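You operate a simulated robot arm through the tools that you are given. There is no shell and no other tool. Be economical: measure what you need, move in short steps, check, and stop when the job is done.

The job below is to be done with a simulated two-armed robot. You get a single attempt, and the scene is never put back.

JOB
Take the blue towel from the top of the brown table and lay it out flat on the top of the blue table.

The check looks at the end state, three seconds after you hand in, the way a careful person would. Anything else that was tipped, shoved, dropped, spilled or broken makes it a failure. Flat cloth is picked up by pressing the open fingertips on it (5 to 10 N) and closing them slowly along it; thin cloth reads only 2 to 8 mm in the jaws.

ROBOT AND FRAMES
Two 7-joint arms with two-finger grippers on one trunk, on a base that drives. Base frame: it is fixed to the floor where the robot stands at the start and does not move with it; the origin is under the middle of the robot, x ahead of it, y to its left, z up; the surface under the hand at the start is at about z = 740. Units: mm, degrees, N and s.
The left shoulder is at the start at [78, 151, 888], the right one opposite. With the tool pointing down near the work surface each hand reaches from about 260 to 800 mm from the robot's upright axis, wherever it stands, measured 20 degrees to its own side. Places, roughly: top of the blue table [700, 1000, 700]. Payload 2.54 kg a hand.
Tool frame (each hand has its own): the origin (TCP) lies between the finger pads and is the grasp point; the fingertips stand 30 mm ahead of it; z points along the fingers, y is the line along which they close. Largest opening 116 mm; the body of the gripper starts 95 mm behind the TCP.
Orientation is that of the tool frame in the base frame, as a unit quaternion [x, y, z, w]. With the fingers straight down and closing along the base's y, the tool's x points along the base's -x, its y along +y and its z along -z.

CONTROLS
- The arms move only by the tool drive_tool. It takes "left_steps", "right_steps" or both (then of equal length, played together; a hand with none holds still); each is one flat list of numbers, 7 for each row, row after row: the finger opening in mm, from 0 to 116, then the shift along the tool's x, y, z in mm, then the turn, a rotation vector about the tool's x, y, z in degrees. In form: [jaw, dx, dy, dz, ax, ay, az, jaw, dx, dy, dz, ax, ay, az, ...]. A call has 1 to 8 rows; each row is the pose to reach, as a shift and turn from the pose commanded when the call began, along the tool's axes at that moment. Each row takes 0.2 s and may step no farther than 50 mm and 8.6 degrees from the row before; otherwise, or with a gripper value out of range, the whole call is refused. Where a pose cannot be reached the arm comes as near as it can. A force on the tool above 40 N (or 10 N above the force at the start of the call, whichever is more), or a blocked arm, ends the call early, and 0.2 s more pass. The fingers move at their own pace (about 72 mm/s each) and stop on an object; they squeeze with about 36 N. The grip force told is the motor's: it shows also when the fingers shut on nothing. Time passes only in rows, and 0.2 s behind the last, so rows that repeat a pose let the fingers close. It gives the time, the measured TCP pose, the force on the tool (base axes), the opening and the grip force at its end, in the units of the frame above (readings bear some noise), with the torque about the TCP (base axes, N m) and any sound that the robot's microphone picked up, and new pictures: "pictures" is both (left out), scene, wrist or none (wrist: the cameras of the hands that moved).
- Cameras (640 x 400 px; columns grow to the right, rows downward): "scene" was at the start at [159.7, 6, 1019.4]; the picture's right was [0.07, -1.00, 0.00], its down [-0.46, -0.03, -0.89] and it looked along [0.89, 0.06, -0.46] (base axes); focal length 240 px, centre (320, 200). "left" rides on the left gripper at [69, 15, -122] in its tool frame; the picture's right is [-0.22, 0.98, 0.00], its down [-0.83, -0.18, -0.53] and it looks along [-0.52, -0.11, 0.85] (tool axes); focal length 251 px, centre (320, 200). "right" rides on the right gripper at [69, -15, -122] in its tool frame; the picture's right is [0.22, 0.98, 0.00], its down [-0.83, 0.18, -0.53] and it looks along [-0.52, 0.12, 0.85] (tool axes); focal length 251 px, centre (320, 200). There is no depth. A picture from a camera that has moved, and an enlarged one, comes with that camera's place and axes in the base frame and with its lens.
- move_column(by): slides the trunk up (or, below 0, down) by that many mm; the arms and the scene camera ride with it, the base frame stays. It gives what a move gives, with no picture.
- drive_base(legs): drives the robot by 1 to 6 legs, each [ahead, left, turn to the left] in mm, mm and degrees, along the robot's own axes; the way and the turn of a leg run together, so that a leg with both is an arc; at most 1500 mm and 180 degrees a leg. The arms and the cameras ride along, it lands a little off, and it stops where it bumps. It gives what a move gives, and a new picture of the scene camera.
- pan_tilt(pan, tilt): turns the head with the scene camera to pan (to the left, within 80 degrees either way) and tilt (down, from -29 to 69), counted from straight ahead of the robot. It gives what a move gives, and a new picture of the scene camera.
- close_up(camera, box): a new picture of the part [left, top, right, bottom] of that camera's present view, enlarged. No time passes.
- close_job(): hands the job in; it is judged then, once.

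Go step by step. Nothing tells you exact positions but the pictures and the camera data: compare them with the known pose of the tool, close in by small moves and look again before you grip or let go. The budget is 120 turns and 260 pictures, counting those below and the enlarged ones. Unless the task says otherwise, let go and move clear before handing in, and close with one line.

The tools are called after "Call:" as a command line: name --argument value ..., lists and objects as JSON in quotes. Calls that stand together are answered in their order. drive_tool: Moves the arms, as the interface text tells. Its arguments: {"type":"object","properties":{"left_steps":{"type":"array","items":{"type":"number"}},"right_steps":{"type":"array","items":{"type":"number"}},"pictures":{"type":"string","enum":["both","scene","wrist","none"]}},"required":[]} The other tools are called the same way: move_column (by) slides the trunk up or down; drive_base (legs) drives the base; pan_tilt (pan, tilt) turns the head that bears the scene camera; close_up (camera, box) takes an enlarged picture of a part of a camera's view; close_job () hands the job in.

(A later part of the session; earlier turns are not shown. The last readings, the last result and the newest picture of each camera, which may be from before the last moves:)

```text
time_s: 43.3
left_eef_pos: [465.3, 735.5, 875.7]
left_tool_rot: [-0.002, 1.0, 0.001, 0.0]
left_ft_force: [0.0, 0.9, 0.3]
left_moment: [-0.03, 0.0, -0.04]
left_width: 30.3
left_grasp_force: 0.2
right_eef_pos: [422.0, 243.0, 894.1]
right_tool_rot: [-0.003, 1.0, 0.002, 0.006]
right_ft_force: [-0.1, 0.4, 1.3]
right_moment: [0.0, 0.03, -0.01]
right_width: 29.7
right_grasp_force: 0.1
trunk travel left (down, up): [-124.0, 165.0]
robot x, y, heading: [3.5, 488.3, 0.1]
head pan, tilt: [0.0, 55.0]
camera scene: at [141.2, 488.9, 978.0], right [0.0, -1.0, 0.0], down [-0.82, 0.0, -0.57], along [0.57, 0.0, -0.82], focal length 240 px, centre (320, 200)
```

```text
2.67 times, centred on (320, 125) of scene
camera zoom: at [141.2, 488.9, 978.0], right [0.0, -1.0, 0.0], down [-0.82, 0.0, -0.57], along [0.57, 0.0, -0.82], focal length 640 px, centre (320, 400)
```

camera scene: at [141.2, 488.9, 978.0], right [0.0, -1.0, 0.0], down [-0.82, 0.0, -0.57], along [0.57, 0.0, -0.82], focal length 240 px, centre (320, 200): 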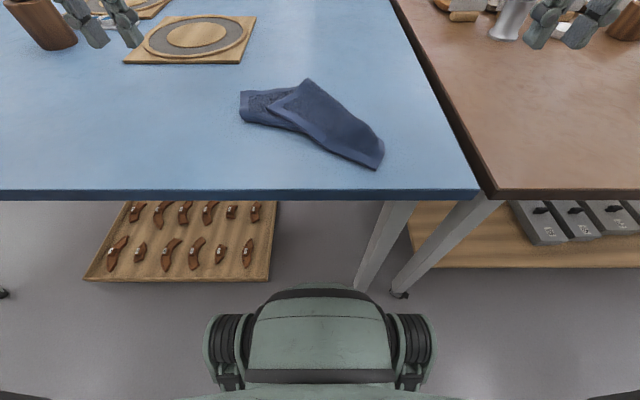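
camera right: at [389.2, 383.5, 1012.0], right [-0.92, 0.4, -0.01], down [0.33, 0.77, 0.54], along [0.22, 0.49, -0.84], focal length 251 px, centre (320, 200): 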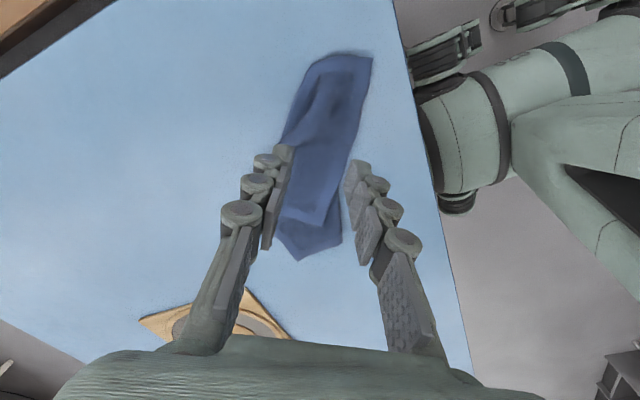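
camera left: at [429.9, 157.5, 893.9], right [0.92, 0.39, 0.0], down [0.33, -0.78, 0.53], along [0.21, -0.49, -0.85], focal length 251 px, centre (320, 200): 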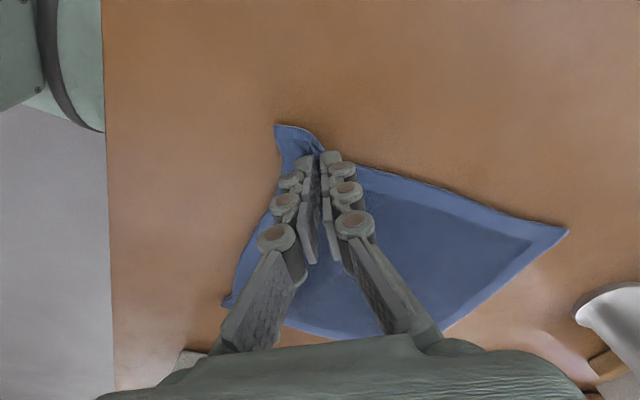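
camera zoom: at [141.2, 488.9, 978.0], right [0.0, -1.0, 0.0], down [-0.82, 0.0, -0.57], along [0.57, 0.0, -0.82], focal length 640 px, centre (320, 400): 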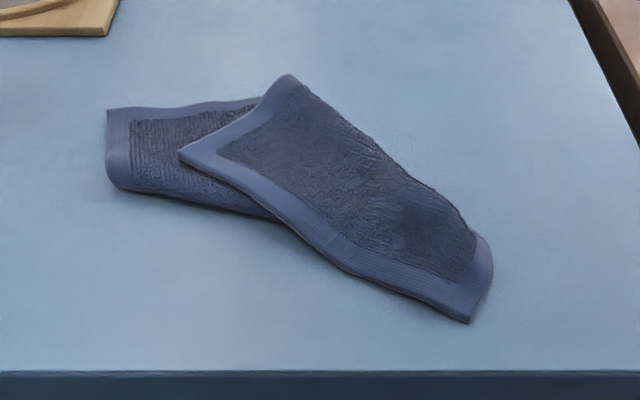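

C is at about (352, 416) and D at about (484, 574). I'll bring the right hand over C and the left over D, stopping above the cloth.

Call:
drive_tool --left_steps '[24, -6, -47, 0, 0, 0, 0, 24, -11, -94, 10, 0, 0, 0, 24, -17, -141, 20, 0, 0, 0, 24, -22, -188, 30, 0, 0, 0, 24, -22, -188, 55, 0, 0, 0, 24, -22, -188, 76, 0, 0, 0, 24, -22, -188, 76, 0, 0, 0]' --right_steps '[24, 11, 44, 0, 0, 0, 0, 24, 22, 88, 10, 0, 0, 0, 24, 33, 132, 20, 0, 0, 0, 24, 43, 176, 40, 0, 0, 0, 24, 43, 176, 70, 0, 0, 0, 24, 43, 176, 94, 0, 0, 0, 24, 43, 176, 94, 0, 0, 0]'

```text
time_s: 44.9
left_eef_pos: [480.4, 565.3, 822.0]
left_tool_rot: [-0.001, 1.0, 0.0, 0.002]
left_ft_force: [0.4, -0.2, -0.2]
left_moment: [-0.01, -0.02, 0.0]
left_width: 24.0
left_grasp_force: 0.1
left hand out of reach, approached as far as the arm can: row 4, 5, 6, 7
right_eef_pos: [378.5, 421.0, 800.3]
right_tool_rot: [-0.002, 1.0, 0.003, 0.006]
right_ft_force: [0.2, 0.2, 0.0]
right_moment: [0.0, -0.03, -0.02]
right_width: 24.3
right_grasp_force: 0.0
trunk travel left (down, up): [-124.0, 165.0]
robot x, y, heading: [-0.5, 489.8, -0.1]
head pan, tilt: [0.0, 55.0]
camera scene: at [141.2, 488.9, 978.0], right [0.0, -1.0, 0.0], down [-0.82, 0.0, -0.57], along [0.57, 0.0, -0.82], focal length 240 px, centre (320, 200)
camera right: at [307.9, 404.3, 922.4], right [-0.22, 0.98, 0.0], down [0.82, 0.18, 0.54], along [0.53, 0.12, -0.84], focal length 251 px, centre (320, 200)
camera left: at [412.2, 581.3, 944.7], right [0.21, 0.98, 0.0], down [0.83, -0.18, 0.54], along [0.52, -0.12, -0.84], focal length 251 px, centre (320, 200)
```

scene: 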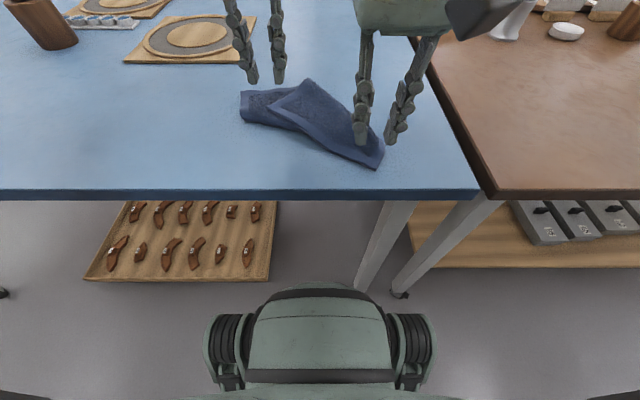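
right: 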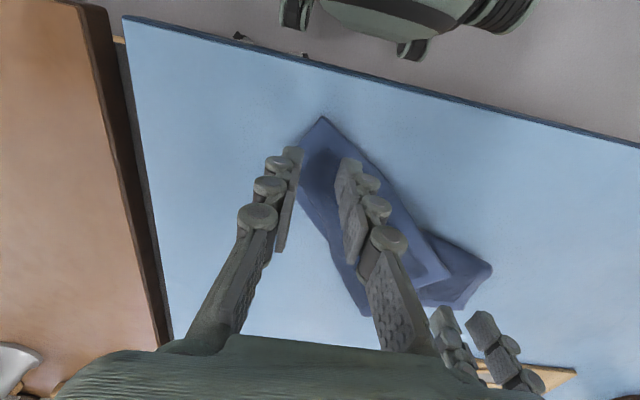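
left: 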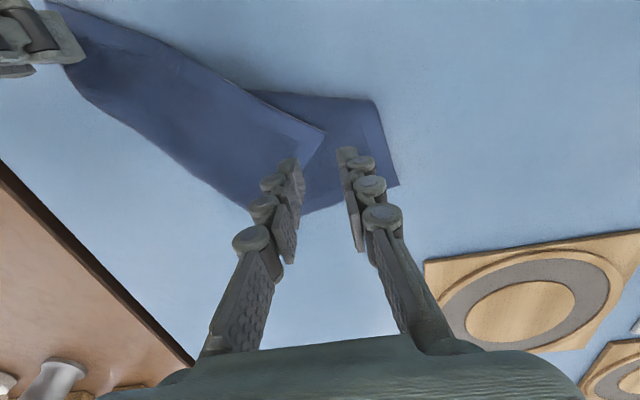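

The left arm can't reach this far inward, so two-handed lifting here is too tight. I'll unfold on the table one corner at a time instead. The right hand will take corner D and carry it across to open the top flap.

Call:
drive_tool --left_steps '[30, 0, 30, -30, 0, 0, 0, 30, 0, 70, -50, 0, 0, 0, 30, 0, 110, -60, 0, 0, 0, 30, 0, 150, -60, 0, 0, 0]' --right_steps '[24, 0, 0, -40, 0, 0, 0, 24, 0, 0, -70, 0, 0, 0, 24, 0, 0, -70, 0, 0, 0, 24, 0, 0, -70, 0, 0, 0]' --pictures "none"

Call:
drive_base --legs '[[0, 175, 0]]'

```text
time_s: 45.9
left_eef_pos: [481.9, 716.1, 884.7]
left_tool_rot: [0.0, 1.0, -0.001, 0.0]
left_ft_force: [-0.8, -0.2, -0.6]
left_moment: [0.0, 0.03, -0.01]
left_width: 30.1
left_grasp_force: 0.1
right_eef_pos: [378.8, 418.9, 871.5]
right_tool_rot: [-0.002, 1.0, 0.002, 0.006]
right_ft_force: [-0.1, -0.3, 0.0]
right_moment: [0.04, -0.01, -0.02]
right_width: 24.0
right_grasp_force: 0.1
trunk travel left (down, up): [-124.0, 165.0]
robot x, y, heading: [0.1, 491.2, -0.0]
head pan, tilt: [0.0, 55.0]
```

```text
time_s: 48.2
left_eef_pos: [482.3, 894.5, 883.9]
left_tool_rot: [0.0, 1.0, 0.0, 0.001]
left_ft_force: [-0.8, -0.7, -0.2]
left_moment: [0.0, 0.0, 0.01]
left_width: 29.7
left_grasp_force: 0.0
right_eef_pos: [379.3, 598.9, 870.9]
right_tool_rot: [-0.002, 1.0, 0.003, 0.006]
right_ft_force: [-0.4, -0.2, -0.3]
right_moment: [0.01, 0.01, 0.01]
right_width: 23.8
right_grasp_force: 0.1
trunk travel left (down, up): [-124.0, 165.0]
robot x, y, heading: [-1.0, 669.8, -0.2]
head pan, tilt: [0.0, 55.0]
camera scene: at [141.3, 667.9, 978.0], right [0.0, -1.0, 0.0], down [-0.82, 0.0, -0.57], along [0.57, 0.0, -0.82], focal length 240 px, centre (320, 200)
```

scene: 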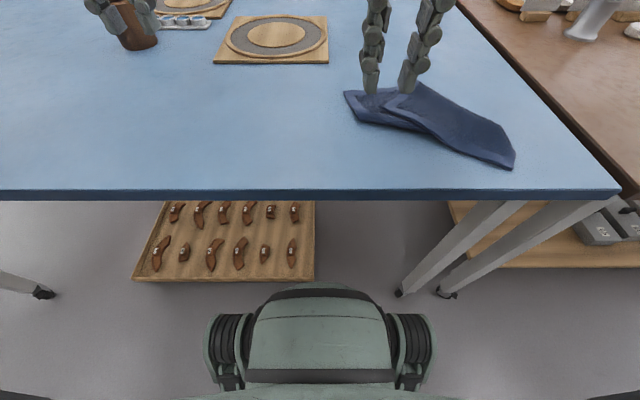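

Call:
drive_tool --right_steps '[30, -36, -17, 0, 0, 0, 0, 30, -72, -34, 0, 0, 0, 0, 30, -107, -51, 20, 0, 0, 0, 30, -107, -51, 50, 0, 0, 0, 30, -107, -51, 60, 0, 0, 0]' --pictures "wrist"

Call:
close_up --camera "scene" --box '[310, 50, 550, 200]'

```text
time_s: 49.4
left_eef_pos: [482.0, 894.7, 885.3]
left_tool_rot: [0.001, 1.0, 0.0, 0.0]
left_ft_force: [0.0, 0.1, 0.6]
left_moment: [0.03, 0.0, 0.0]
left_width: 29.9
left_grasp_force: 0.1
right_eef_pos: [488.7, 548.1, 809.0]
right_tool_rot: [-0.004, 1.0, 0.003, 0.006]
right_ft_force: [0.6, 0.1, -0.5]
right_moment: [-0.01, -0.02, 0.04]
right_width: 29.9
right_grasp_force: 0.1
trunk travel left (down, up): [-124.0, 165.0]
robot x, y, heading: [1.9, 666.2, -0.0]
head pan, tilt: [0.0, 55.0]
camera right: at [418.2, 531.1, 930.3], right [-0.22, 0.98, 0.0], down [0.82, 0.18, 0.54], along [0.53, 0.12, -0.84], focal length 251 px, centre (320, 200)
```

right: 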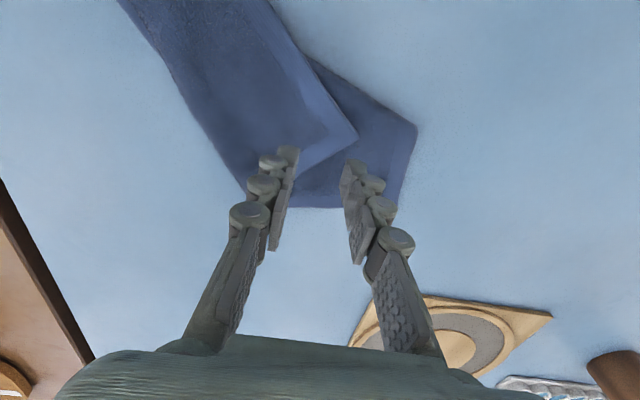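

```text
2.67 times, centred on (430, 125) of scene
camera zoom: at [141.3, 667.8, 978.0], right [0.0, -1.0, 0.0], down [-0.82, 0.0, -0.57], along [0.57, 0.0, -0.82], focal length 640 px, centre (27, 400)
```

zoom: 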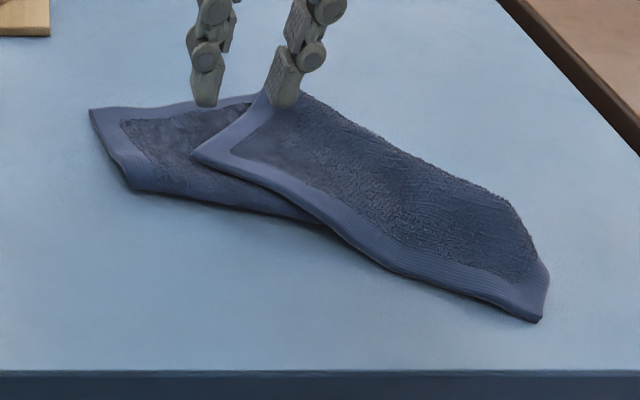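

D is at about (473, 572). I'll shift the right hand onto it and descend to contact.

Call:
drive_tool --right_steps '[24, 16, -2, 0, 0, 0, 0, 24, 16, -2, 20, 0, 0, 0, 24, 16, -2, 27, 0, 0, 0, 24, 16, -2, 27, 0, 0, 0]' --pictures "wrist"

```text
time_s: 50.4
left_eef_pos: [482.5, 895.3, 883.4]
left_tool_rot: [-0.001, 1.0, -0.001, 0.0]
left_ft_force: [0.0, 0.4, -0.8]
left_moment: [-0.02, 0.03, -0.03]
left_width: 29.9
left_grasp_force: 0.1
right_eef_pos: [470.1, 545.3, 783.5]
right_tool_rot: [-0.002, 1.0, 0.002, 0.006]
right_ft_force: [-0.2, 1.0, 1.5]
right_moment: [-0.01, 0.02, 0.0]
right_width: 24.0
right_grasp_force: 0.0
trunk travel left (down, up): [-124.0, 165.0]
robot x, y, heading: [-0.1, 668.8, -0.0]
head pan, tilt: [0.0, 55.0]
camera right: at [400.8, 530.5, 904.6], right [-0.22, 0.98, 0.0], down [0.82, 0.18, 0.54], along [0.53, 0.12, -0.84], focal length 251 px, centre (320, 200)
```

right: 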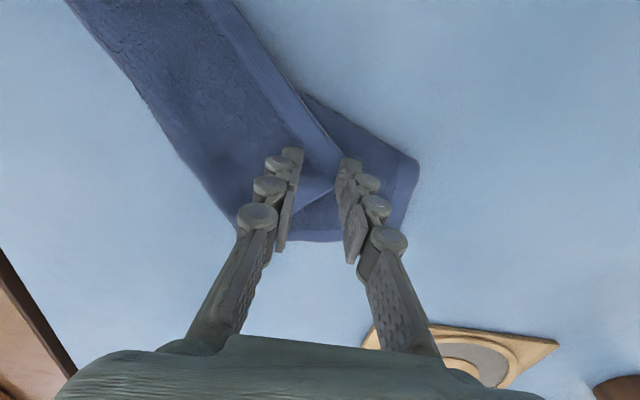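

Call:
drive_tool --right_steps '[24, 0, -6, 0, 0, 0, 0, 24, 0, -6, 3, 0, 0, 0, 24, 0, -6, 5, 0, 0, 0, 24, 0, -6, 5, 0, 0, 0]' --pictures "none"

```text
time_s: 51.4
left_eef_pos: [481.5, 894.9, 884.4]
left_tool_rot: [-0.001, 1.0, 0.0, 0.0]
left_ft_force: [0.4, 0.9, 0.5]
left_moment: [0.01, 0.0, -0.02]
left_width: 30.1
left_grasp_force: 0.1
right_eef_pos: [471.5, 542.0, 778.9]
right_tool_rot: [-0.003, 1.0, 0.003, 0.006]
right_ft_force: [0.3, -1.2, 4.0]
right_moment: [-0.05, 0.03, 0.01]
right_width: 23.5
right_grasp_force: 0.0
trunk travel left (down, up): [-124.0, 165.0]
robot x, y, heading: [-0.7, 669.4, -0.0]
head pan, tilt: [0.0, 55.0]
```

Light contact at 4 N. I'll press about 1 mm more and close slowly.

Call:
drive_tool --right_steps '[24, 0, 0, 1, 0, 0, 0, 20, 0, 0, 1, 0, 0, 0, 16, 0, 0, 1, 0, 0, 0, 12, 0, 0, 1, 0, 0, 0, 8, 0, 0, 1, 0, 0, 0, 4, 0, 0, 1, 0, 0, 0, 0, 0, 0, 1, 0, 0, 0, 0, 0, 0, 1, 0, 0, 0]' --pictures "wrist"

```text
time_s: 53.2
left_eef_pos: [480.9, 894.6, 884.0]
left_tool_rot: [-0.001, 1.0, 0.001, 0.001]
left_ft_force: [0.2, 0.4, 0.1]
left_moment: [0.0, 0.03, -0.01]
left_width: 30.1
left_grasp_force: 0.1
right_eef_pos: [471.1, 540.7, 778.4]
right_tool_rot: [-0.002, 1.0, 0.003, 0.006]
right_ft_force: [-1.0, -0.5, 6.2]
right_moment: [0.01, 0.02, -0.04]
right_width: 4.6
right_grasp_force: 33.3
trunk travel left (down, up): [-124.0, 165.0]
robot x, y, heading: [3.5, 667.4, -0.1]
head pan, tilt: [0.0, 55.0]
camera right: at [400.6, 524.5, 899.1], right [-0.22, 0.98, 0.0], down [0.82, 0.18, 0.54], along [0.53, 0.12, -0.84], focal length 251 px, centre (320, 200)
```

right: 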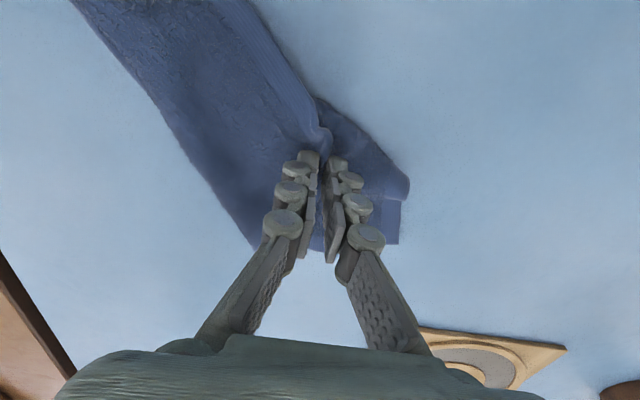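

It has gripped at 4.6 mm. I'll lift 70 mm and see which layers come up.

Call:
drive_tool --right_steps '[0, 0, 0, -20, 0, 0, 0, 0, 0, 0, -45, 0, 0, 0, 0, 0, 0, -70, 0, 0, 0, 0, 0, 0, -70, 0, 0, 0]' --pictures "wrist"

Call:
close_up --camera "scene" --box '[310, 50, 550, 200]'

```text
time_s: 54.2
left_eef_pos: [482.1, 894.7, 884.5]
left_tool_rot: [0.0, 1.0, 0.0, 0.0]
left_ft_force: [0.2, 1.1, 0.5]
left_moment: [0.01, 0.0, 0.0]
left_width: 30.2
left_grasp_force: 0.0
right_eef_pos: [470.8, 541.5, 847.5]
right_tool_rot: [-0.002, 1.0, 0.002, 0.005]
right_ft_force: [-0.5, 1.3, 0.1]
right_moment: [0.0, 0.0, -0.03]
right_width: 4.7
right_grasp_force: 33.2
trunk travel left (down, up): [-124.0, 165.0]
robot x, y, heading: [1.8, 665.6, -0.2]
head pan, tilt: [0.0, 55.0]
camera right: at [400.1, 524.7, 969.1], right [-0.22, 0.98, 0.0], down [0.82, 0.18, 0.54], along [0.53, 0.12, -0.84], focal length 251 px, centre (320, 200)
```

right: 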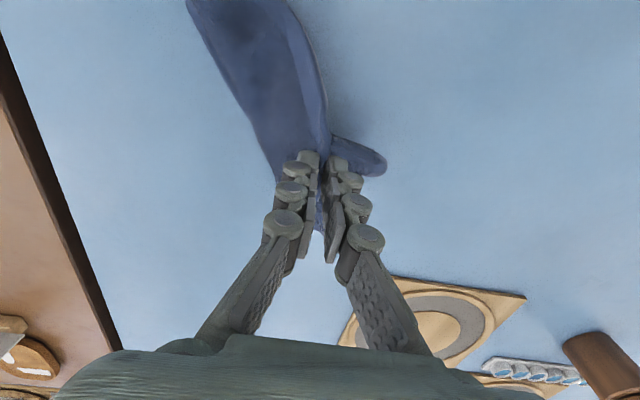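

```text
2.67 times, centred on (430, 125) of scene
camera zoom: at [141.3, 667.9, 978.0], right [0.0, -1.0, 0.0], down [-0.82, 0.0, -0.57], along [0.57, 0.0, -0.82], focal length 640 px, centre (27, 400)
```

zoom: 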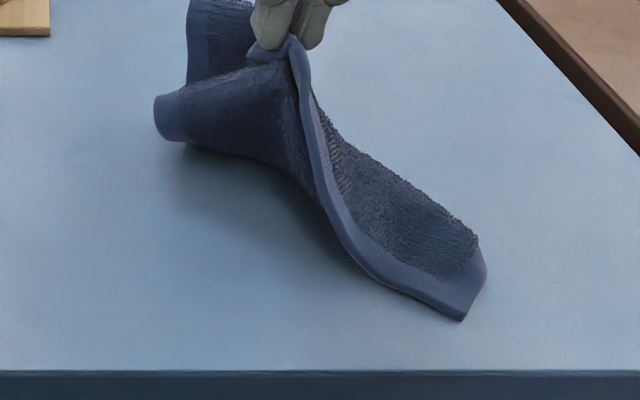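

The middle layer came up too, so D is pinched through two layers. I'll set it back down and release. Next I'll grip the C–D edge near its middle, where there is only one layer.

Call:
drive_tool --right_steps '[0, 0, 0, 25, 0, 0, 0, 0, 0, 0, 50, 0, 0, 0, 0, 0, 0, 66, 0, 0, 0, 12, 0, 0, 66, 0, 0, 0, 30, 0, 0, 66, 0, 0, 0, 30, 0, 0, 40, 0, 0, 0, 30, 30, 0, 10, 0, 0, 0, 30, 75, 0, -10, 0, 0, 0]' --pictures "none"

Call:
drive_tool --right_steps '[30, 20, -40, -30, 0, 0, 0, 30, 40, -80, -30, 0, 0, 0, 30, 40, -120, -30, 0, 0, 0, 30, 40, -150, -30, 0, 0, 0]' --pictures "both"

Call:
close_up --camera "scene" --box '[310, 50, 550, 200]'

```text
time_s: 56.0
left_eef_pos: [482.3, 894.4, 883.8]
left_tool_rot: [-0.001, 1.0, 0.0, 0.0]
left_ft_force: [1.0, 0.2, -0.6]
left_moment: [0.0, -0.02, -0.02]
left_width: 30.0
left_grasp_force: 0.1
right_eef_pos: [395.6, 539.8, 856.6]
right_tool_rot: [-0.003, 1.0, 0.002, 0.004]
right_ft_force: [-0.6, 0.5, 0.1]
right_moment: [-0.01, -0.03, -0.01]
right_width: 30.1
right_grasp_force: 0.0
trunk travel left (down, up): [-124.0, 165.0]
robot x, y, heading: [-2.1, 669.8, 0.1]
head pan, tilt: [0.0, 55.0]
```

```text
refused: row 1 steps farther than a row can; nothing moved
```

```text
2.67 times, centred on (430, 125) of scene
camera zoom: at [141.2, 667.9, 978.0], right [0.0, -1.0, 0.0], down [-0.82, 0.0, -0.57], along [0.57, 0.0, -0.82], focal length 640 px, centre (27, 400)
```

zoom: 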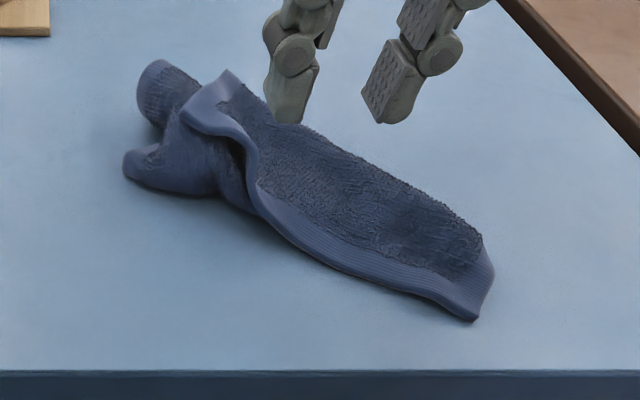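

The edge C–D is still exposed. My plan is to pinch C with the right hand and drag it toward −y so that C–D lines up along y. Then both hands can reach their corners comfortably for a two-handed lift. First I'll move the base right.

Call:
drive_base --legs '[[0, -129, 0]]'

Call:
close_up --camera "scene" --box '[230, 50, 470, 200]'

```text
time_s: 57.9
left_eef_pos: [481.3, 764.4, 884.1]
left_tool_rot: [0.001, 1.0, 0.0, -0.001]
left_ft_force: [-0.2, -0.3, 0.0]
left_moment: [-0.01, -0.02, 0.01]
left_width: 29.9
left_grasp_force: 0.0
right_eef_pos: [397.3, 408.9, 856.5]
right_tool_rot: [-0.002, 1.0, 0.003, 0.006]
right_ft_force: [0.9, 1.1, 1.1]
right_moment: [-0.01, -0.01, 0.02]
right_width: 30.0
right_grasp_force: 0.1
trunk travel left (down, up): [-124.0, 165.0]
robot x, y, heading: [0.1, 540.5, -0.2]
head pan, tilt: [0.0, 55.0]
camera scene: at [141.1, 538.3, 978.0], right [0.0, -1.0, 0.0], down [-0.82, 0.0, -0.57], along [0.57, 0.0, -0.82], focal length 240 px, centre (320, 200)
```

scene: 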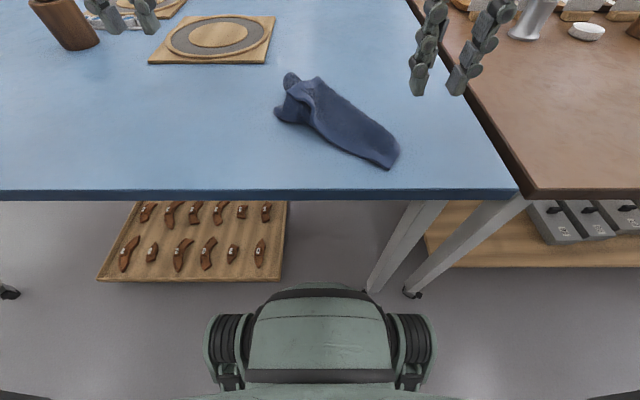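

```text
2.67 times, centred on (350, 125) of scene
camera zoom: at [141.1, 538.3, 978.0], right [0.0, -1.0, 0.0], down [-0.82, 0.0, -0.57], along [0.57, 0.0, -0.82], focal length 640 px, centre (240, 400)
```

zoom: 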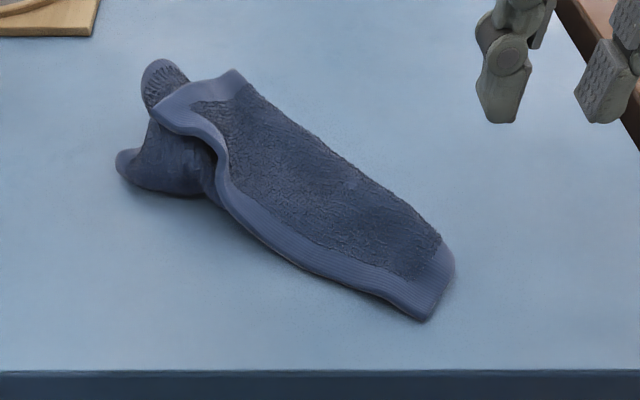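

C is at (353, 447). I'll bring the right hand to (379, 451) and descend.

Call:
drive_tool --right_steps '[24, 18, 42, 10, 0, 0, 0, 24, 18, 42, 40, 0, 0, 0, 24, 18, 42, 65, 0, 0, 0, 24, 18, 42, 74, 0, 0, 0, 24, 18, 42, 74, 0, 0, 0]' --pictures "wrist"

```text
time_s: 59.1
left_eef_pos: [482.5, 765.1, 885.6]
left_tool_rot: [0.001, 1.0, 0.0, 0.0]
left_ft_force: [-0.1, -0.2, -0.6]
left_moment: [0.02, 0.01, -0.02]
left_width: 30.0
left_grasp_force: 0.0
right_eef_pos: [378.4, 450.9, 781.4]
right_tool_rot: [-0.002, 1.0, 0.002, 0.006]
right_ft_force: [0.2, -0.3, 0.1]
right_moment: [0.03, -0.02, 0.01]
right_width: 24.1
right_grasp_force: 0.1
trunk travel left (down, up): [-124.0, 165.0]
robot x, y, heading: [-1.4, 541.6, -0.2]
head pan, tilt: [0.0, 55.0]
camera right: at [307.9, 435.9, 902.3], right [-0.22, 0.98, 0.0], down [0.82, 0.18, 0.54], along [0.53, 0.12, -0.84], focal length 251 px, centre (320, 200)
```

right: 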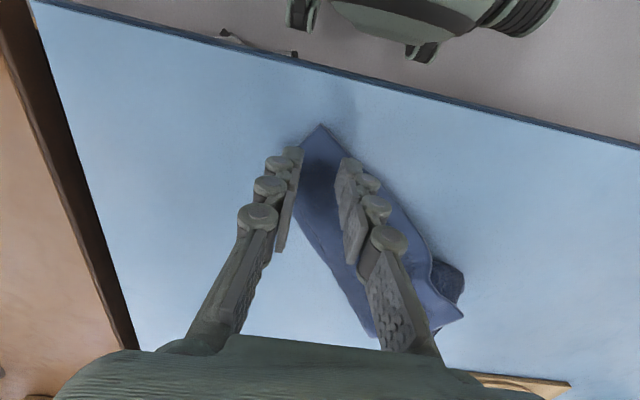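

Call:
drive_tool --right_steps '[24, 0, 4, 3, 0, 0, 0, 24, 0, 4, 6, 0, 0, 0, 24, 0, 4, 8, 0, 0, 0]' --pictures "none"

```text
time_s: 59.9
left_eef_pos: [482.6, 764.9, 885.8]
left_tool_rot: [0.001, 1.0, 0.0, 0.0]
left_ft_force: [0.1, 0.5, -0.4]
left_moment: [0.04, -0.02, -0.02]
left_width: 30.0
left_grasp_force: 0.0
right_eef_pos: [378.7, 456.2, 774.0]
right_tool_rot: [-0.001, 1.0, 0.003, 0.007]
right_ft_force: [0.1, -0.7, 0.3]
right_moment: [-0.01, 0.01, -0.01]
right_width: 24.0
right_grasp_force: 0.1
trunk travel left (down, up): [-124.0, 165.0]
robot x, y, heading: [0.3, 539.6, -0.4]
head pan, tilt: [0.0, 55.0]
```

Call:
drive_tool --right_steps '[24, 0, 0, 1.5, 0, 0, 0, 24, 0, 0, 3, 0, 0, 0, 24, 0, 0, 3, 0, 0, 0]' --pictures "none"

```text
time_s: 60.7
left_eef_pos: [481.8, 765.8, 884.2]
left_tool_rot: [0.0, 1.0, 0.0, 0.001]
left_ft_force: [0.3, -0.3, -0.3]
left_moment: [0.0, -0.04, 0.03]
left_width: 30.1
left_grasp_force: 0.0
right_eef_pos: [378.1, 455.1, 774.4]
right_tool_rot: [-0.001, 1.0, 0.002, 0.007]
right_ft_force: [0.8, 2.7, 10.2]
right_moment: [0.08, -0.05, -0.01]
right_width: 24.4
right_grasp_force: 0.6
trunk travel left (down, up): [-124.0, 165.0]
robot x, y, heading: [0.6, 536.7, -0.2]
head pan, tilt: [0.0, 55.0]
```

Call:
drive_tool --right_steps '[21, 0, 0, -0.3, 0, 0, 0, 18, 0, 0, -0.3, 0, 0, 0, 15, 0, 0, -0.3, 0, 0, 0, 12, 0, 0, -0.3, 0, 0, 0, 8, 0, 0, -0.3, 0, 0, 0, 4, 0, 0, -0.3, 0, 0, 0, 0, 0, 0, -0.3, 0, 0, 0, 0, 0, 0, -0.3, 0, 0, 0]' --pictures "wrist"

```text
time_s: 62.5
left_eef_pos: [481.2, 764.7, 885.2]
left_tool_rot: [0.001, 1.0, 0.001, -0.001]
left_ft_force: [0.1, -0.3, 0.1]
left_moment: [0.0, 0.0, 0.0]
left_width: 30.1
left_grasp_force: 0.0
right_eef_pos: [380.0, 455.5, 772.2]
right_tool_rot: [-0.002, 1.0, 0.003, 0.006]
right_ft_force: [0.9, -0.6, 2.0]
right_moment: [0.01, -0.01, 0.0]
right_width: 3.3
right_grasp_force: 32.6
trunk travel left (down, up): [-124.0, 165.0]
robot x, y, heading: [-1.3, 538.4, -0.3]
head pan, tilt: [0.0, 55.0]
camera right: at [308.3, 439.8, 893.2], right [-0.22, 0.98, 0.0], down [0.82, 0.18, 0.54], along [0.53, 0.12, -0.84], focal length 251 px, centre (320, 200)
```

right: 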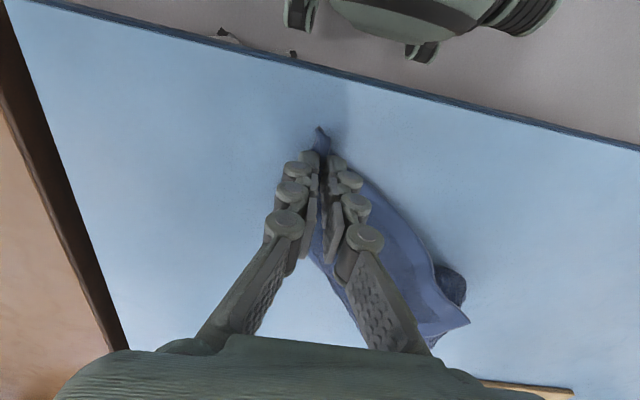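

C is held (3.3 mm). I'll turn the hand by −45° while dragging the corner a bit ahead and to the right. Then the base will drag it further toward −y to align the edge.

Call:
drive_tool --right_steps '[0, 0, -5, -10, 0, 0, 0, 0, -10, -12, -12, 0, 0, -7.5, 0, -20, -18, -12, 0, 0, -15, 0, -30, -24, -12, 0, 0, -22.5, 0, -40, -30, -12, 0, 0, -30, 0, -50, -36, -12, 0, 0, -37.5, 0, -50, -40, -12, 0, 0, -45]' --pictures "none"

Call:
drive_base --legs '[[0, -75, 0]]'

Call:
close_up --camera "scene" --box '[200, 40, 440, 190]'

```text
time_s: 64.1
left_eef_pos: [481.7, 764.4, 884.3]
left_tool_rot: [0.002, 1.0, 0.0, 0.0]
left_ft_force: [0.4, 0.0, -0.1]
left_moment: [-0.01, 0.0, -0.03]
left_width: 30.1
left_grasp_force: 0.1
right_eef_pos: [429.1, 416.1, 784.2]
right_tool_rot: [-0.385, 0.923, 0.0, 0.007]
right_ft_force: [0.4, 0.2, 0.6]
right_moment: [0.0, 0.01, -0.08]
right_width: 3.3
right_grasp_force: 32.0
trunk travel left (down, up): [-124.0, 165.0]
robot x, y, heading: [3.6, 537.9, -0.3]
head pan, tilt: [0.0, 55.0]
```

```text
time_s: 65.5
left_eef_pos: [481.4, 692.3, 884.4]
left_tool_rot: [0.001, 1.0, 0.0, 0.0]
left_ft_force: [-0.7, 0.3, -0.3]
left_moment: [0.06, 0.05, 0.03]
left_width: 30.2
left_grasp_force: 0.1
right_eef_pos: [428.1, 342.3, 783.8]
right_tool_rot: [-0.383, 0.924, -0.001, 0.007]
right_ft_force: [-0.4, -0.3, 0.0]
right_moment: [-0.02, -0.01, -0.09]
right_width: 3.3
right_grasp_force: 32.2
trunk travel left (down, up): [-124.0, 165.0]
robot x, y, heading: [-1.8, 466.5, -0.1]
head pan, tilt: [0.0, 55.0]
camera scene: at [140.9, 465.4, 978.0], right [0.0, -1.0, 0.0], down [-0.82, 0.0, -0.57], along [0.57, 0.0, -0.82], focal length 240 px, centre (320, 200)
```

scene: 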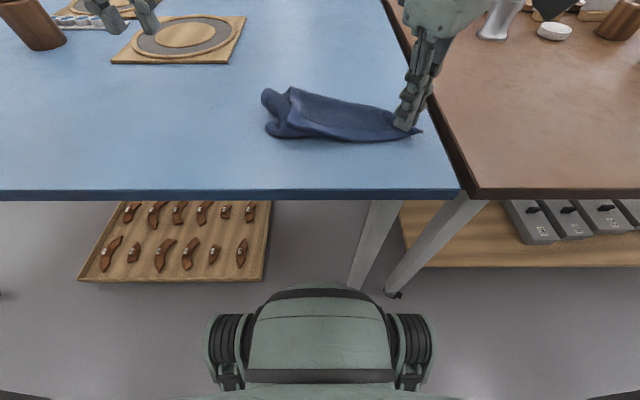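

```text
2.67 times, centred on (320, 115) of scene
camera zoom: at [140.9, 465.4, 978.0], right [0.0, -1.0, 0.0], down [-0.82, 0.0, -0.57], along [0.57, 0.0, -0.82], focal length 640 px, centre (320, 427)
```

zoom: 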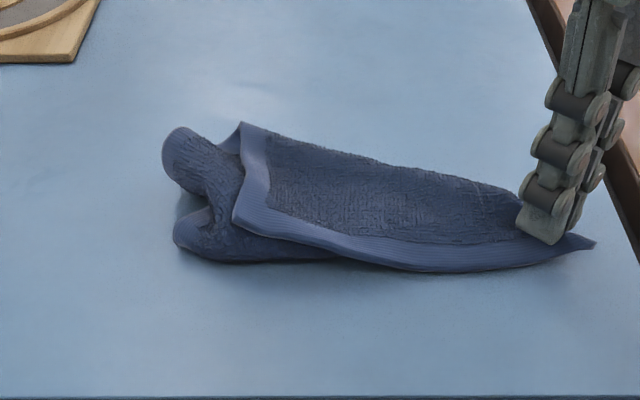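

C–D now runs roughly along y, with the top flap folded over toward me. The fold line is on the far side at about x≈500–540. I'll raise C to lift the flap off the middle layer before flipping it forward.

Call:
drive_tool --right_steps '[0, 0, 0, -40, 0, 0, 0, 0, 0, 0, -80, 0, 0, 0, 0, -14, -14, -110, 0, 0, 0, 0, -28, -28, -135, 0, 0, 0, 0, -28, -28, -135, 0, 0, 0]' --pictures "scene"

Call:
close_up --camera "scene" --box '[200, 40, 440, 190]'

```text
time_s: 66.7
left_eef_pos: [482.9, 690.4, 884.9]
left_tool_rot: [0.001, 1.0, 0.001, -0.001]
left_ft_force: [0.1, -0.3, -0.5]
left_moment: [-0.02, 0.01, -0.01]
left_width: 30.2
left_grasp_force: 0.1
right_eef_pos: [465.5, 341.8, 918.1]
right_tool_rot: [-0.383, 0.924, -0.001, 0.007]
right_ft_force: [0.4, 0.5, -1.0]
right_moment: [0.01, 0.03, -0.07]
right_width: 3.1
right_grasp_force: 32.0
trunk travel left (down, up): [-124.0, 165.0]
robot x, y, heading: [-3.2, 465.1, -0.2]
head pan, tilt: [0.0, 55.0]
camera scene: at [140.8, 465.4, 978.0], right [0.0, -1.0, 0.0], down [-0.82, 0.0, -0.57], along [0.57, 0.0, -0.82], focal length 240 px, centre (320, 200)
```

scene: 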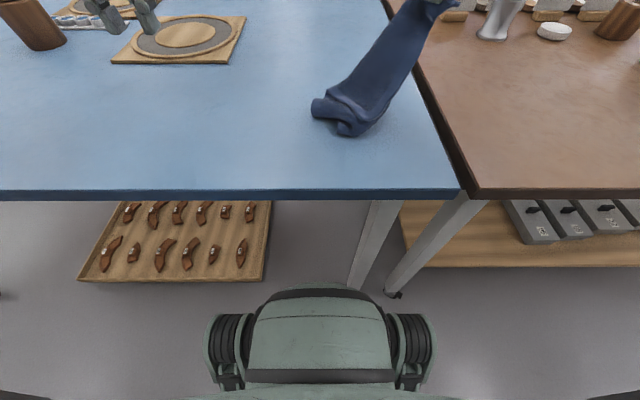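

```text
2.67 times, centred on (320, 115) of scene
camera zoom: at [140.8, 465.4, 978.0], right [0.0, -1.0, 0.0], down [-0.82, 0.0, -0.57], along [0.57, 0.0, -0.82], focal length 640 px, centre (320, 427)
```

zoom: 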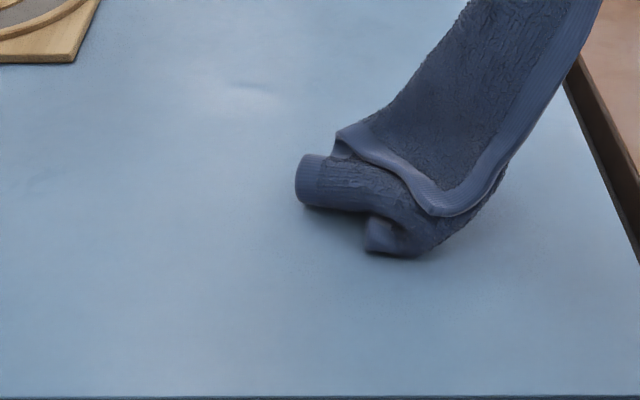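

Everything moves together, so I'll redo the lay-down with a longer drag. I'll lift the towel fully by C, shift left, then sweep it down toward −y.

Call:
move_column --by 155

Call:
drive_base --legs '[[0, 258, 0]]'

```text
time_s: 68.5
left_eef_pos: [483.0, 691.7, 1038.9]
left_tool_rot: [0.0, 1.0, 0.001, 0.0]
left_ft_force: [0.5, -0.6, 0.2]
left_moment: [-0.01, 0.02, -0.01]
left_width: 30.1
left_grasp_force: 0.1
right_eef_pos: [465.9, 342.5, 1072.5]
right_tool_rot: [-0.383, 0.924, -0.002, 0.006]
right_ft_force: [0.2, 0.4, -0.8]
right_moment: [0.0, -0.01, -0.07]
right_width: 3.1
right_grasp_force: 32.6
trunk travel left (down, up): [-279.0, 10.0]
robot x, y, heading: [-0.5, 464.0, -0.3]
head pan, tilt: [0.0, 55.0]
```

```text
time_s: 71.6
left_eef_pos: [483.9, 953.0, 1039.8]
left_tool_rot: [0.002, 1.0, -0.001, 0.0]
left_ft_force: [0.6, 0.5, -0.4]
left_moment: [0.0, -0.02, 0.0]
left_width: 30.2
left_grasp_force: 0.0
right_eef_pos: [466.2, 603.8, 1072.0]
right_tool_rot: [-0.383, 0.924, 0.0, 0.006]
right_ft_force: [-0.3, -0.3, 0.6]
right_moment: [-0.03, -0.02, -0.09]
right_width: 3.1
right_grasp_force: 32.4
trunk travel left (down, up): [-279.0, 10.0]
robot x, y, heading: [3.1, 721.0, -0.2]
head pan, tilt: [0.0, 55.0]
camera scene: at [141.9, 726.2, 1133.0], right [0.0, -1.0, 0.0], down [-0.82, 0.0, -0.57], along [0.57, 0.0, -0.82], focal length 240 px, centre (320, 200)
```

scene: 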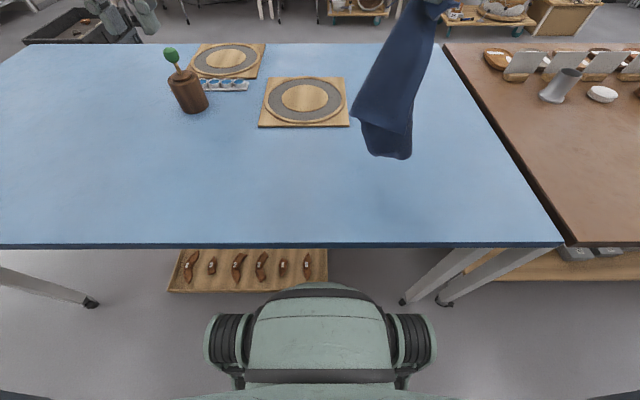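

Call:
close_up --camera "scene" --box '[300, 0, 556, 160]'

Call:
close_up --camera "left" --box '[0, 0, 640, 400]'

Call:
close_up --camera "right" --box '[0, 0, 640, 400]'

```text
2.50 times, centred on (428, 80) of scene
camera zoom: at [141.9, 726.2, 1133.0], right [0.0, -1.0, 0.0], down [-0.82, 0.0, -0.57], along [0.57, 0.0, -0.82], focal length 600 px, centre (50, 500)
```

zoom: 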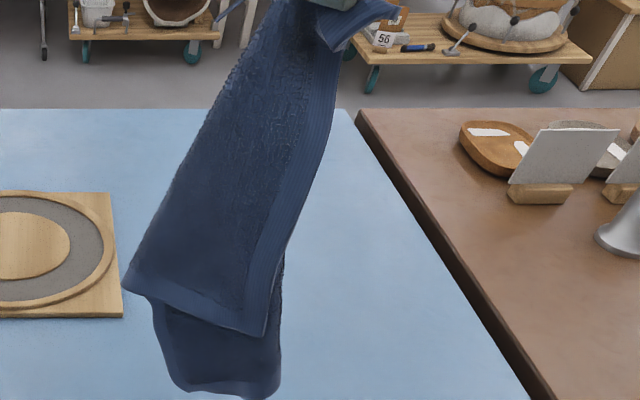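

```text
1.00 times, centred on (320, 200) of left (not enlarged: the box is as wide or as high as the picture)
camera zoom: at [415.2, 967.6, 1161.1], right [0.22, 0.98, 0.0], down [0.83, -0.18, 0.53], along [0.52, -0.12, -0.85], focal length 251 px, centre (320, 200)
```

zoom: 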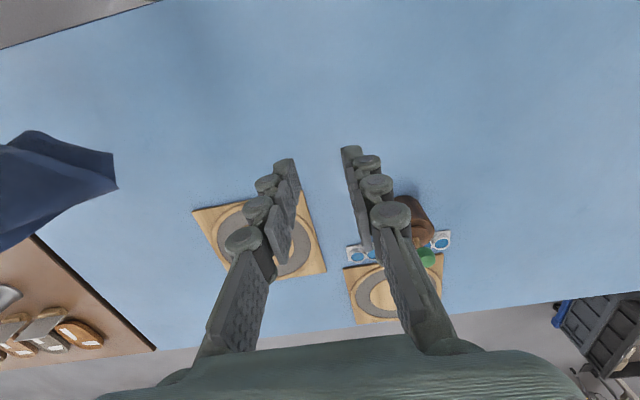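

```text
1.00 times, centred on (320, 200) of right (not enlarged: the box is as wide or as high as the picture)
camera zoom: at [426.8, 542.5, 1194.0], right [-0.84, 0.54, -0.01], down [0.45, 0.71, 0.54], along [0.3, 0.45, -0.84], focal length 251 px, centre (320, 200)
```

zoom: 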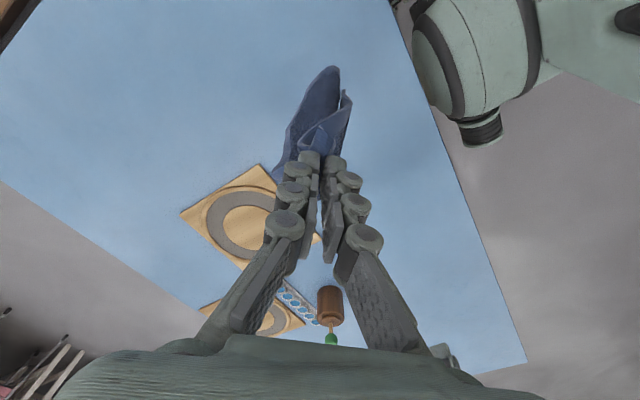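

C hangs with D on the front flap. I'll sweep it down toward −y to lay it along the diagonal with D on top.

Call:
move_column --by -40

Call:
drive_tool --right_steps '[0, 21, -21, 5, 0, 0, 0, 0, 42, -42, 14, 0, 0, 0, 0, 64, -64, 28, 0, 0, 0, 0, 85, -85, 46, 0, 0, 0, 0, 106, -106, 70, 0, 0, 0, 0, 127, -127, 98, 0, 0, 0, 0, 141, -141, 130, 0, 0, 0]' --pictures "none"

Call:
move_column --by -100

Call:
drive_base --legs '[[0, -60, 0]]'

```text
time_s: 72.5
left_eef_pos: [482.9, 952.2, 998.6]
left_tool_rot: [0.002, 1.0, 0.0, 0.001]
left_ft_force: [-0.5, -0.4, 0.9]
left_moment: [0.01, 0.0, 0.0]
left_width: 30.0
left_grasp_force: 0.0
right_eef_pos: [466.4, 601.8, 1033.2]
right_tool_rot: [-0.384, 0.923, 0.0, 0.007]
right_ft_force: [0.7, -0.1, -0.8]
right_moment: [-0.03, -0.01, -0.06]
right_width: 3.0
right_grasp_force: 32.1
trunk travel left (down, up): [-239.0, 50.0]
robot x, y, heading: [2.2, 723.5, 0.1]
head pan, tilt: [0.0, 55.0]
```

```text
time_s: 74.0
left_eef_pos: [483.1, 953.3, 998.2]
left_tool_rot: [0.002, 1.0, 0.0, 0.0]
left_ft_force: [0.2, 0.0, -0.1]
left_moment: [0.0, 0.01, -0.04]
left_width: 30.1
left_grasp_force: 0.1
right_eef_pos: [450.2, 435.3, 924.9]
right_tool_rot: [-0.381, 0.924, -0.001, 0.006]
right_ft_force: [0.2, -0.2, 0.4]
right_moment: [-0.01, -0.02, -0.06]
right_width: 3.4
right_grasp_force: 32.2
right hand out of reach, approached as far as the arm can: row 6, 7
trunk travel left (down, up): [-239.0, 50.0]
robot x, y, heading: [2.6, 728.1, -0.1]
head pan, tilt: [0.0, 55.0]
```

```text
time_s: 75.4
left_eef_pos: [484.0, 951.0, 899.7]
left_tool_rot: [0.002, 1.0, 0.0, 0.001]
left_ft_force: [0.5, -1.2, 0.7]
left_moment: [-0.02, -0.01, 0.02]
left_width: 30.1
left_grasp_force: 0.1
right_eef_pos: [450.6, 435.7, 824.9]
right_tool_rot: [-0.382, 0.924, 0.0, 0.007]
right_ft_force: [-0.5, -0.5, 0.6]
right_moment: [0.0, 0.0, -0.08]
right_width: 3.2
right_grasp_force: 31.9
trunk travel left (down, up): [-139.0, 150.0]
robot x, y, heading: [1.3, 725.1, 0.3]
head pan, tilt: [0.0, 55.0]
```

```text
time_s: 76.6
left_eef_pos: [482.8, 893.5, 899.0]
left_tool_rot: [0.0, 1.0, -0.001, 0.0]
left_ft_force: [-0.5, 0.1, -0.1]
left_moment: [-0.02, -0.04, -0.01]
left_width: 29.9
left_grasp_force: 0.0
right_eef_pos: [450.2, 377.2, 825.1]
right_tool_rot: [-0.381, 0.924, -0.001, 0.005]
right_ft_force: [0.7, -0.2, -0.3]
right_moment: [-0.04, 0.02, -0.07]
right_width: 3.1
right_grasp_force: 32.1
trunk travel left (down, up): [-139.0, 150.0]
robot x, y, heading: [0.8, 665.0, -0.3]
head pan, tilt: [0.0, 55.0]
camera scene: at [141.6, 667.4, 993.0], right [0.0, -1.0, 0.0], down [-0.82, 0.0, -0.57], along [0.57, 0.0, -0.82], focal length 240 px, centre (320, 200)
```

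scene: 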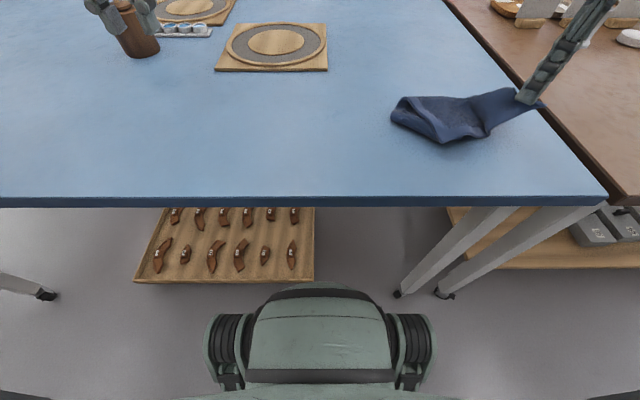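

Call:
drive_tool --right_steps '[0, 5, -5, 20, 0, 0, 0, 0, 10, -10, 40, 0, 0, 0, 0, 14, -14, 46, 0, 0, 0]' --pictures "none"

Call:
close_up --camera "scene" --box '[340, 50, 580, 200]'

```text
time_s: 77.4
left_eef_pos: [483.2, 893.4, 899.2]
left_tool_rot: [0.001, 1.0, 0.0, 0.0]
left_ft_force: [0.0, 0.8, 0.8]
left_moment: [0.0, -0.02, -0.04]
left_width: 30.1
left_grasp_force: 0.0
right_eef_pos: [440.0, 372.1, 784.3]
right_tool_rot: [-0.38, 0.925, -0.001, 0.007]
right_ft_force: [0.4, -0.2, 0.5]
right_moment: [-0.05, -0.01, -0.05]
right_width: 3.2
right_grasp_force: 32.2
right hand out of reach, approached as far as the arm can: row 1, 2, 3
trunk travel left (down, up): [-139.0, 150.0]
robot x, y, heading: [5.6, 670.2, -0.2]
head pan, tilt: [0.0, 55.0]
```

```text
2.67 times, centred on (460, 125) of scene
camera zoom: at [141.7, 667.5, 993.0], right [0.0, -1.0, 0.0], down [-0.82, 0.0, -0.57], along [0.57, 0.0, -0.82], focal length 640 px, centre (-53, 400)
```

zoom: 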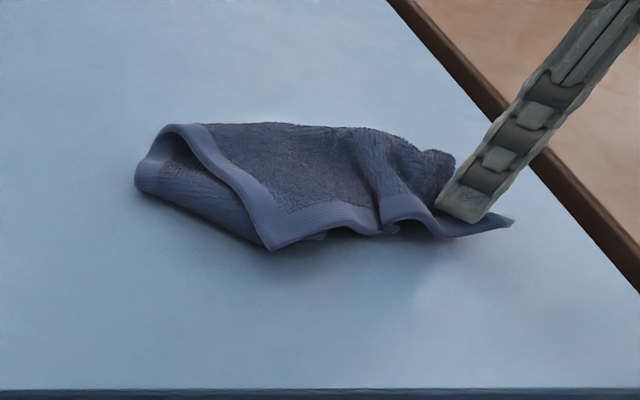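

D now points toward me, exposed and single-layered at about (424, 482), while the C–D edge is bunched. I'll drag C 110 mm toward −y, partly over the edge of the bare brown table, to straighten that edge.

Call:
drive_base --legs '[[0, -110, 0]]'

Call:
close_up --camera "scene" --box '[340, 50, 580, 200]'

```text
time_s: 79.1
left_eef_pos: [483.1, 784.5, 898.6]
left_tool_rot: [0.0, 1.0, 0.001, 0.0]
left_ft_force: [0.8, 1.0, 1.3]
left_moment: [0.01, 0.03, 0.01]
left_width: 30.0
left_grasp_force: 0.1
right_eef_pos: [441.1, 264.4, 783.2]
right_tool_rot: [-0.383, 0.924, -0.001, 0.006]
right_ft_force: [-1.0, 0.9, -0.3]
right_moment: [-0.05, -0.07, -0.07]
right_width: 3.4
right_grasp_force: 32.0
trunk travel left (down, up): [-139.0, 150.0]
robot x, y, heading: [-3.6, 556.1, 0.1]
head pan, tilt: [0.0, 55.0]
camera scene: at [141.4, 558.3, 993.0], right [0.0, -1.0, 0.0], down [-0.82, 0.0, -0.57], along [0.57, 0.0, -0.82], focal length 240 px, centre (320, 200)
```

scene: 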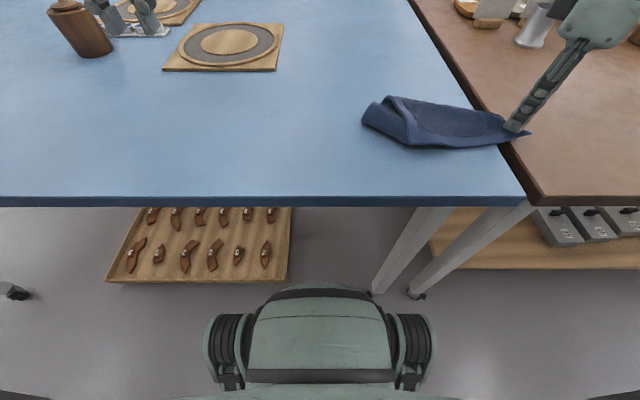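

```text
2.67 times, centred on (460, 125) of scene
camera zoom: at [141.4, 558.3, 993.0], right [0.0, -1.0, 0.0], down [-0.82, 0.0, -0.57], along [0.57, 0.0, -0.82], focal length 640 px, centre (-53, 400)
```

zoom: 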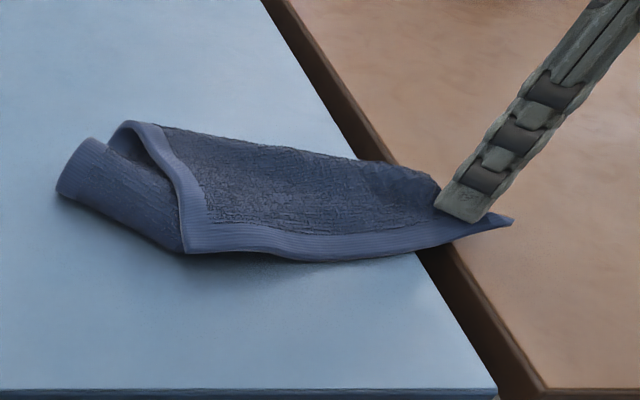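

The C–D edge is now straight, with D at about (415, 424) and C at about (441, 230). I'll release C gently, re-centre the base between the two corners, and regrip both.

Call:
drive_tool --right_steps '[12, 0, 0, 4, 0, 0, 0, 30, 0, 0, 4, 0, 0, 0, 30, 0, 0, -20, 0, 0, 0, 30, 0, 0, -60, 0, 0, 0]' --pictures "none"

Call:
drive_base --legs '[[0, -221, 0]]'

Call:
close_up --camera "scene" --box '[200, 60, 440, 210]'

```text
time_s: 80.1
left_eef_pos: [481.8, 785.3, 899.4]
left_tool_rot: [0.0, 1.0, 0.001, 0.0]
left_ft_force: [0.1, 0.0, 0.5]
left_moment: [-0.01, -0.02, 0.01]
left_width: 30.1
left_grasp_force: 0.0
right_eef_pos: [441.9, 263.7, 845.2]
right_tool_rot: [-0.381, 0.925, -0.001, 0.006]
right_ft_force: [-0.1, -0.6, -1.2]
right_moment: [0.0, 0.02, 0.01]
right_width: 30.0
right_grasp_force: 0.1
trunk travel left (down, up): [-139.0, 150.0]
robot x, y, heading: [-0.0, 559.0, 0.0]
head pan, tilt: [0.0, 55.0]
```

```text
time_s: 82.8
left_eef_pos: [482.2, 566.6, 898.4]
left_tool_rot: [0.001, 1.0, 0.0, 0.0]
left_ft_force: [0.5, 0.5, 0.9]
left_moment: [-0.04, -0.03, -0.04]
left_width: 30.2
left_grasp_force: 0.1
right_eef_pos: [440.5, 44.3, 843.9]
right_tool_rot: [-0.381, 0.924, -0.001, 0.006]
right_ft_force: [0.3, -0.5, -0.2]
right_moment: [-0.03, -0.01, -0.02]
right_width: 30.0
right_grasp_force: 0.0
trunk travel left (down, up): [-139.0, 150.0]
robot x, y, heading: [3.1, 345.9, 0.0]
head pan, tilt: [0.0, 55.0]
camera scene: at [140.9, 340.1, 993.0], right [0.0, -1.0, 0.0], down [-0.82, 0.0, -0.57], along [0.57, 0.0, -0.82], focal length 240 px, centre (320, 200)
```

scene: 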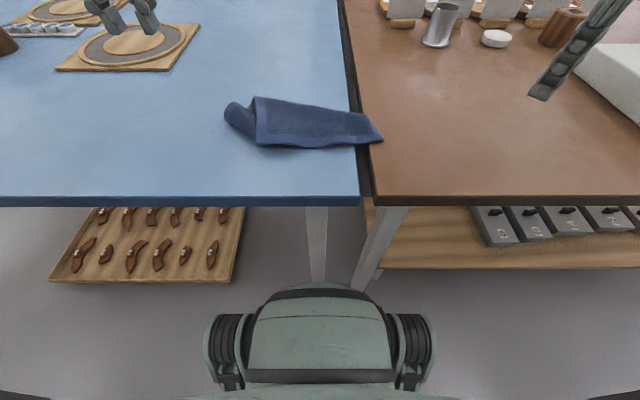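

```text
2.67 times, centred on (320, 135) of scene
camera zoom: at [140.9, 340.1, 993.0], right [0.0, -1.0, 0.0], down [-0.82, 0.0, -0.57], along [0.57, 0.0, -0.82], focal length 640 px, centre (320, 373)
```

zoom: 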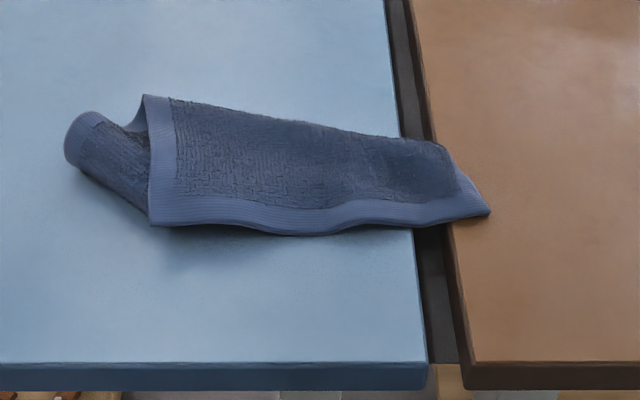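

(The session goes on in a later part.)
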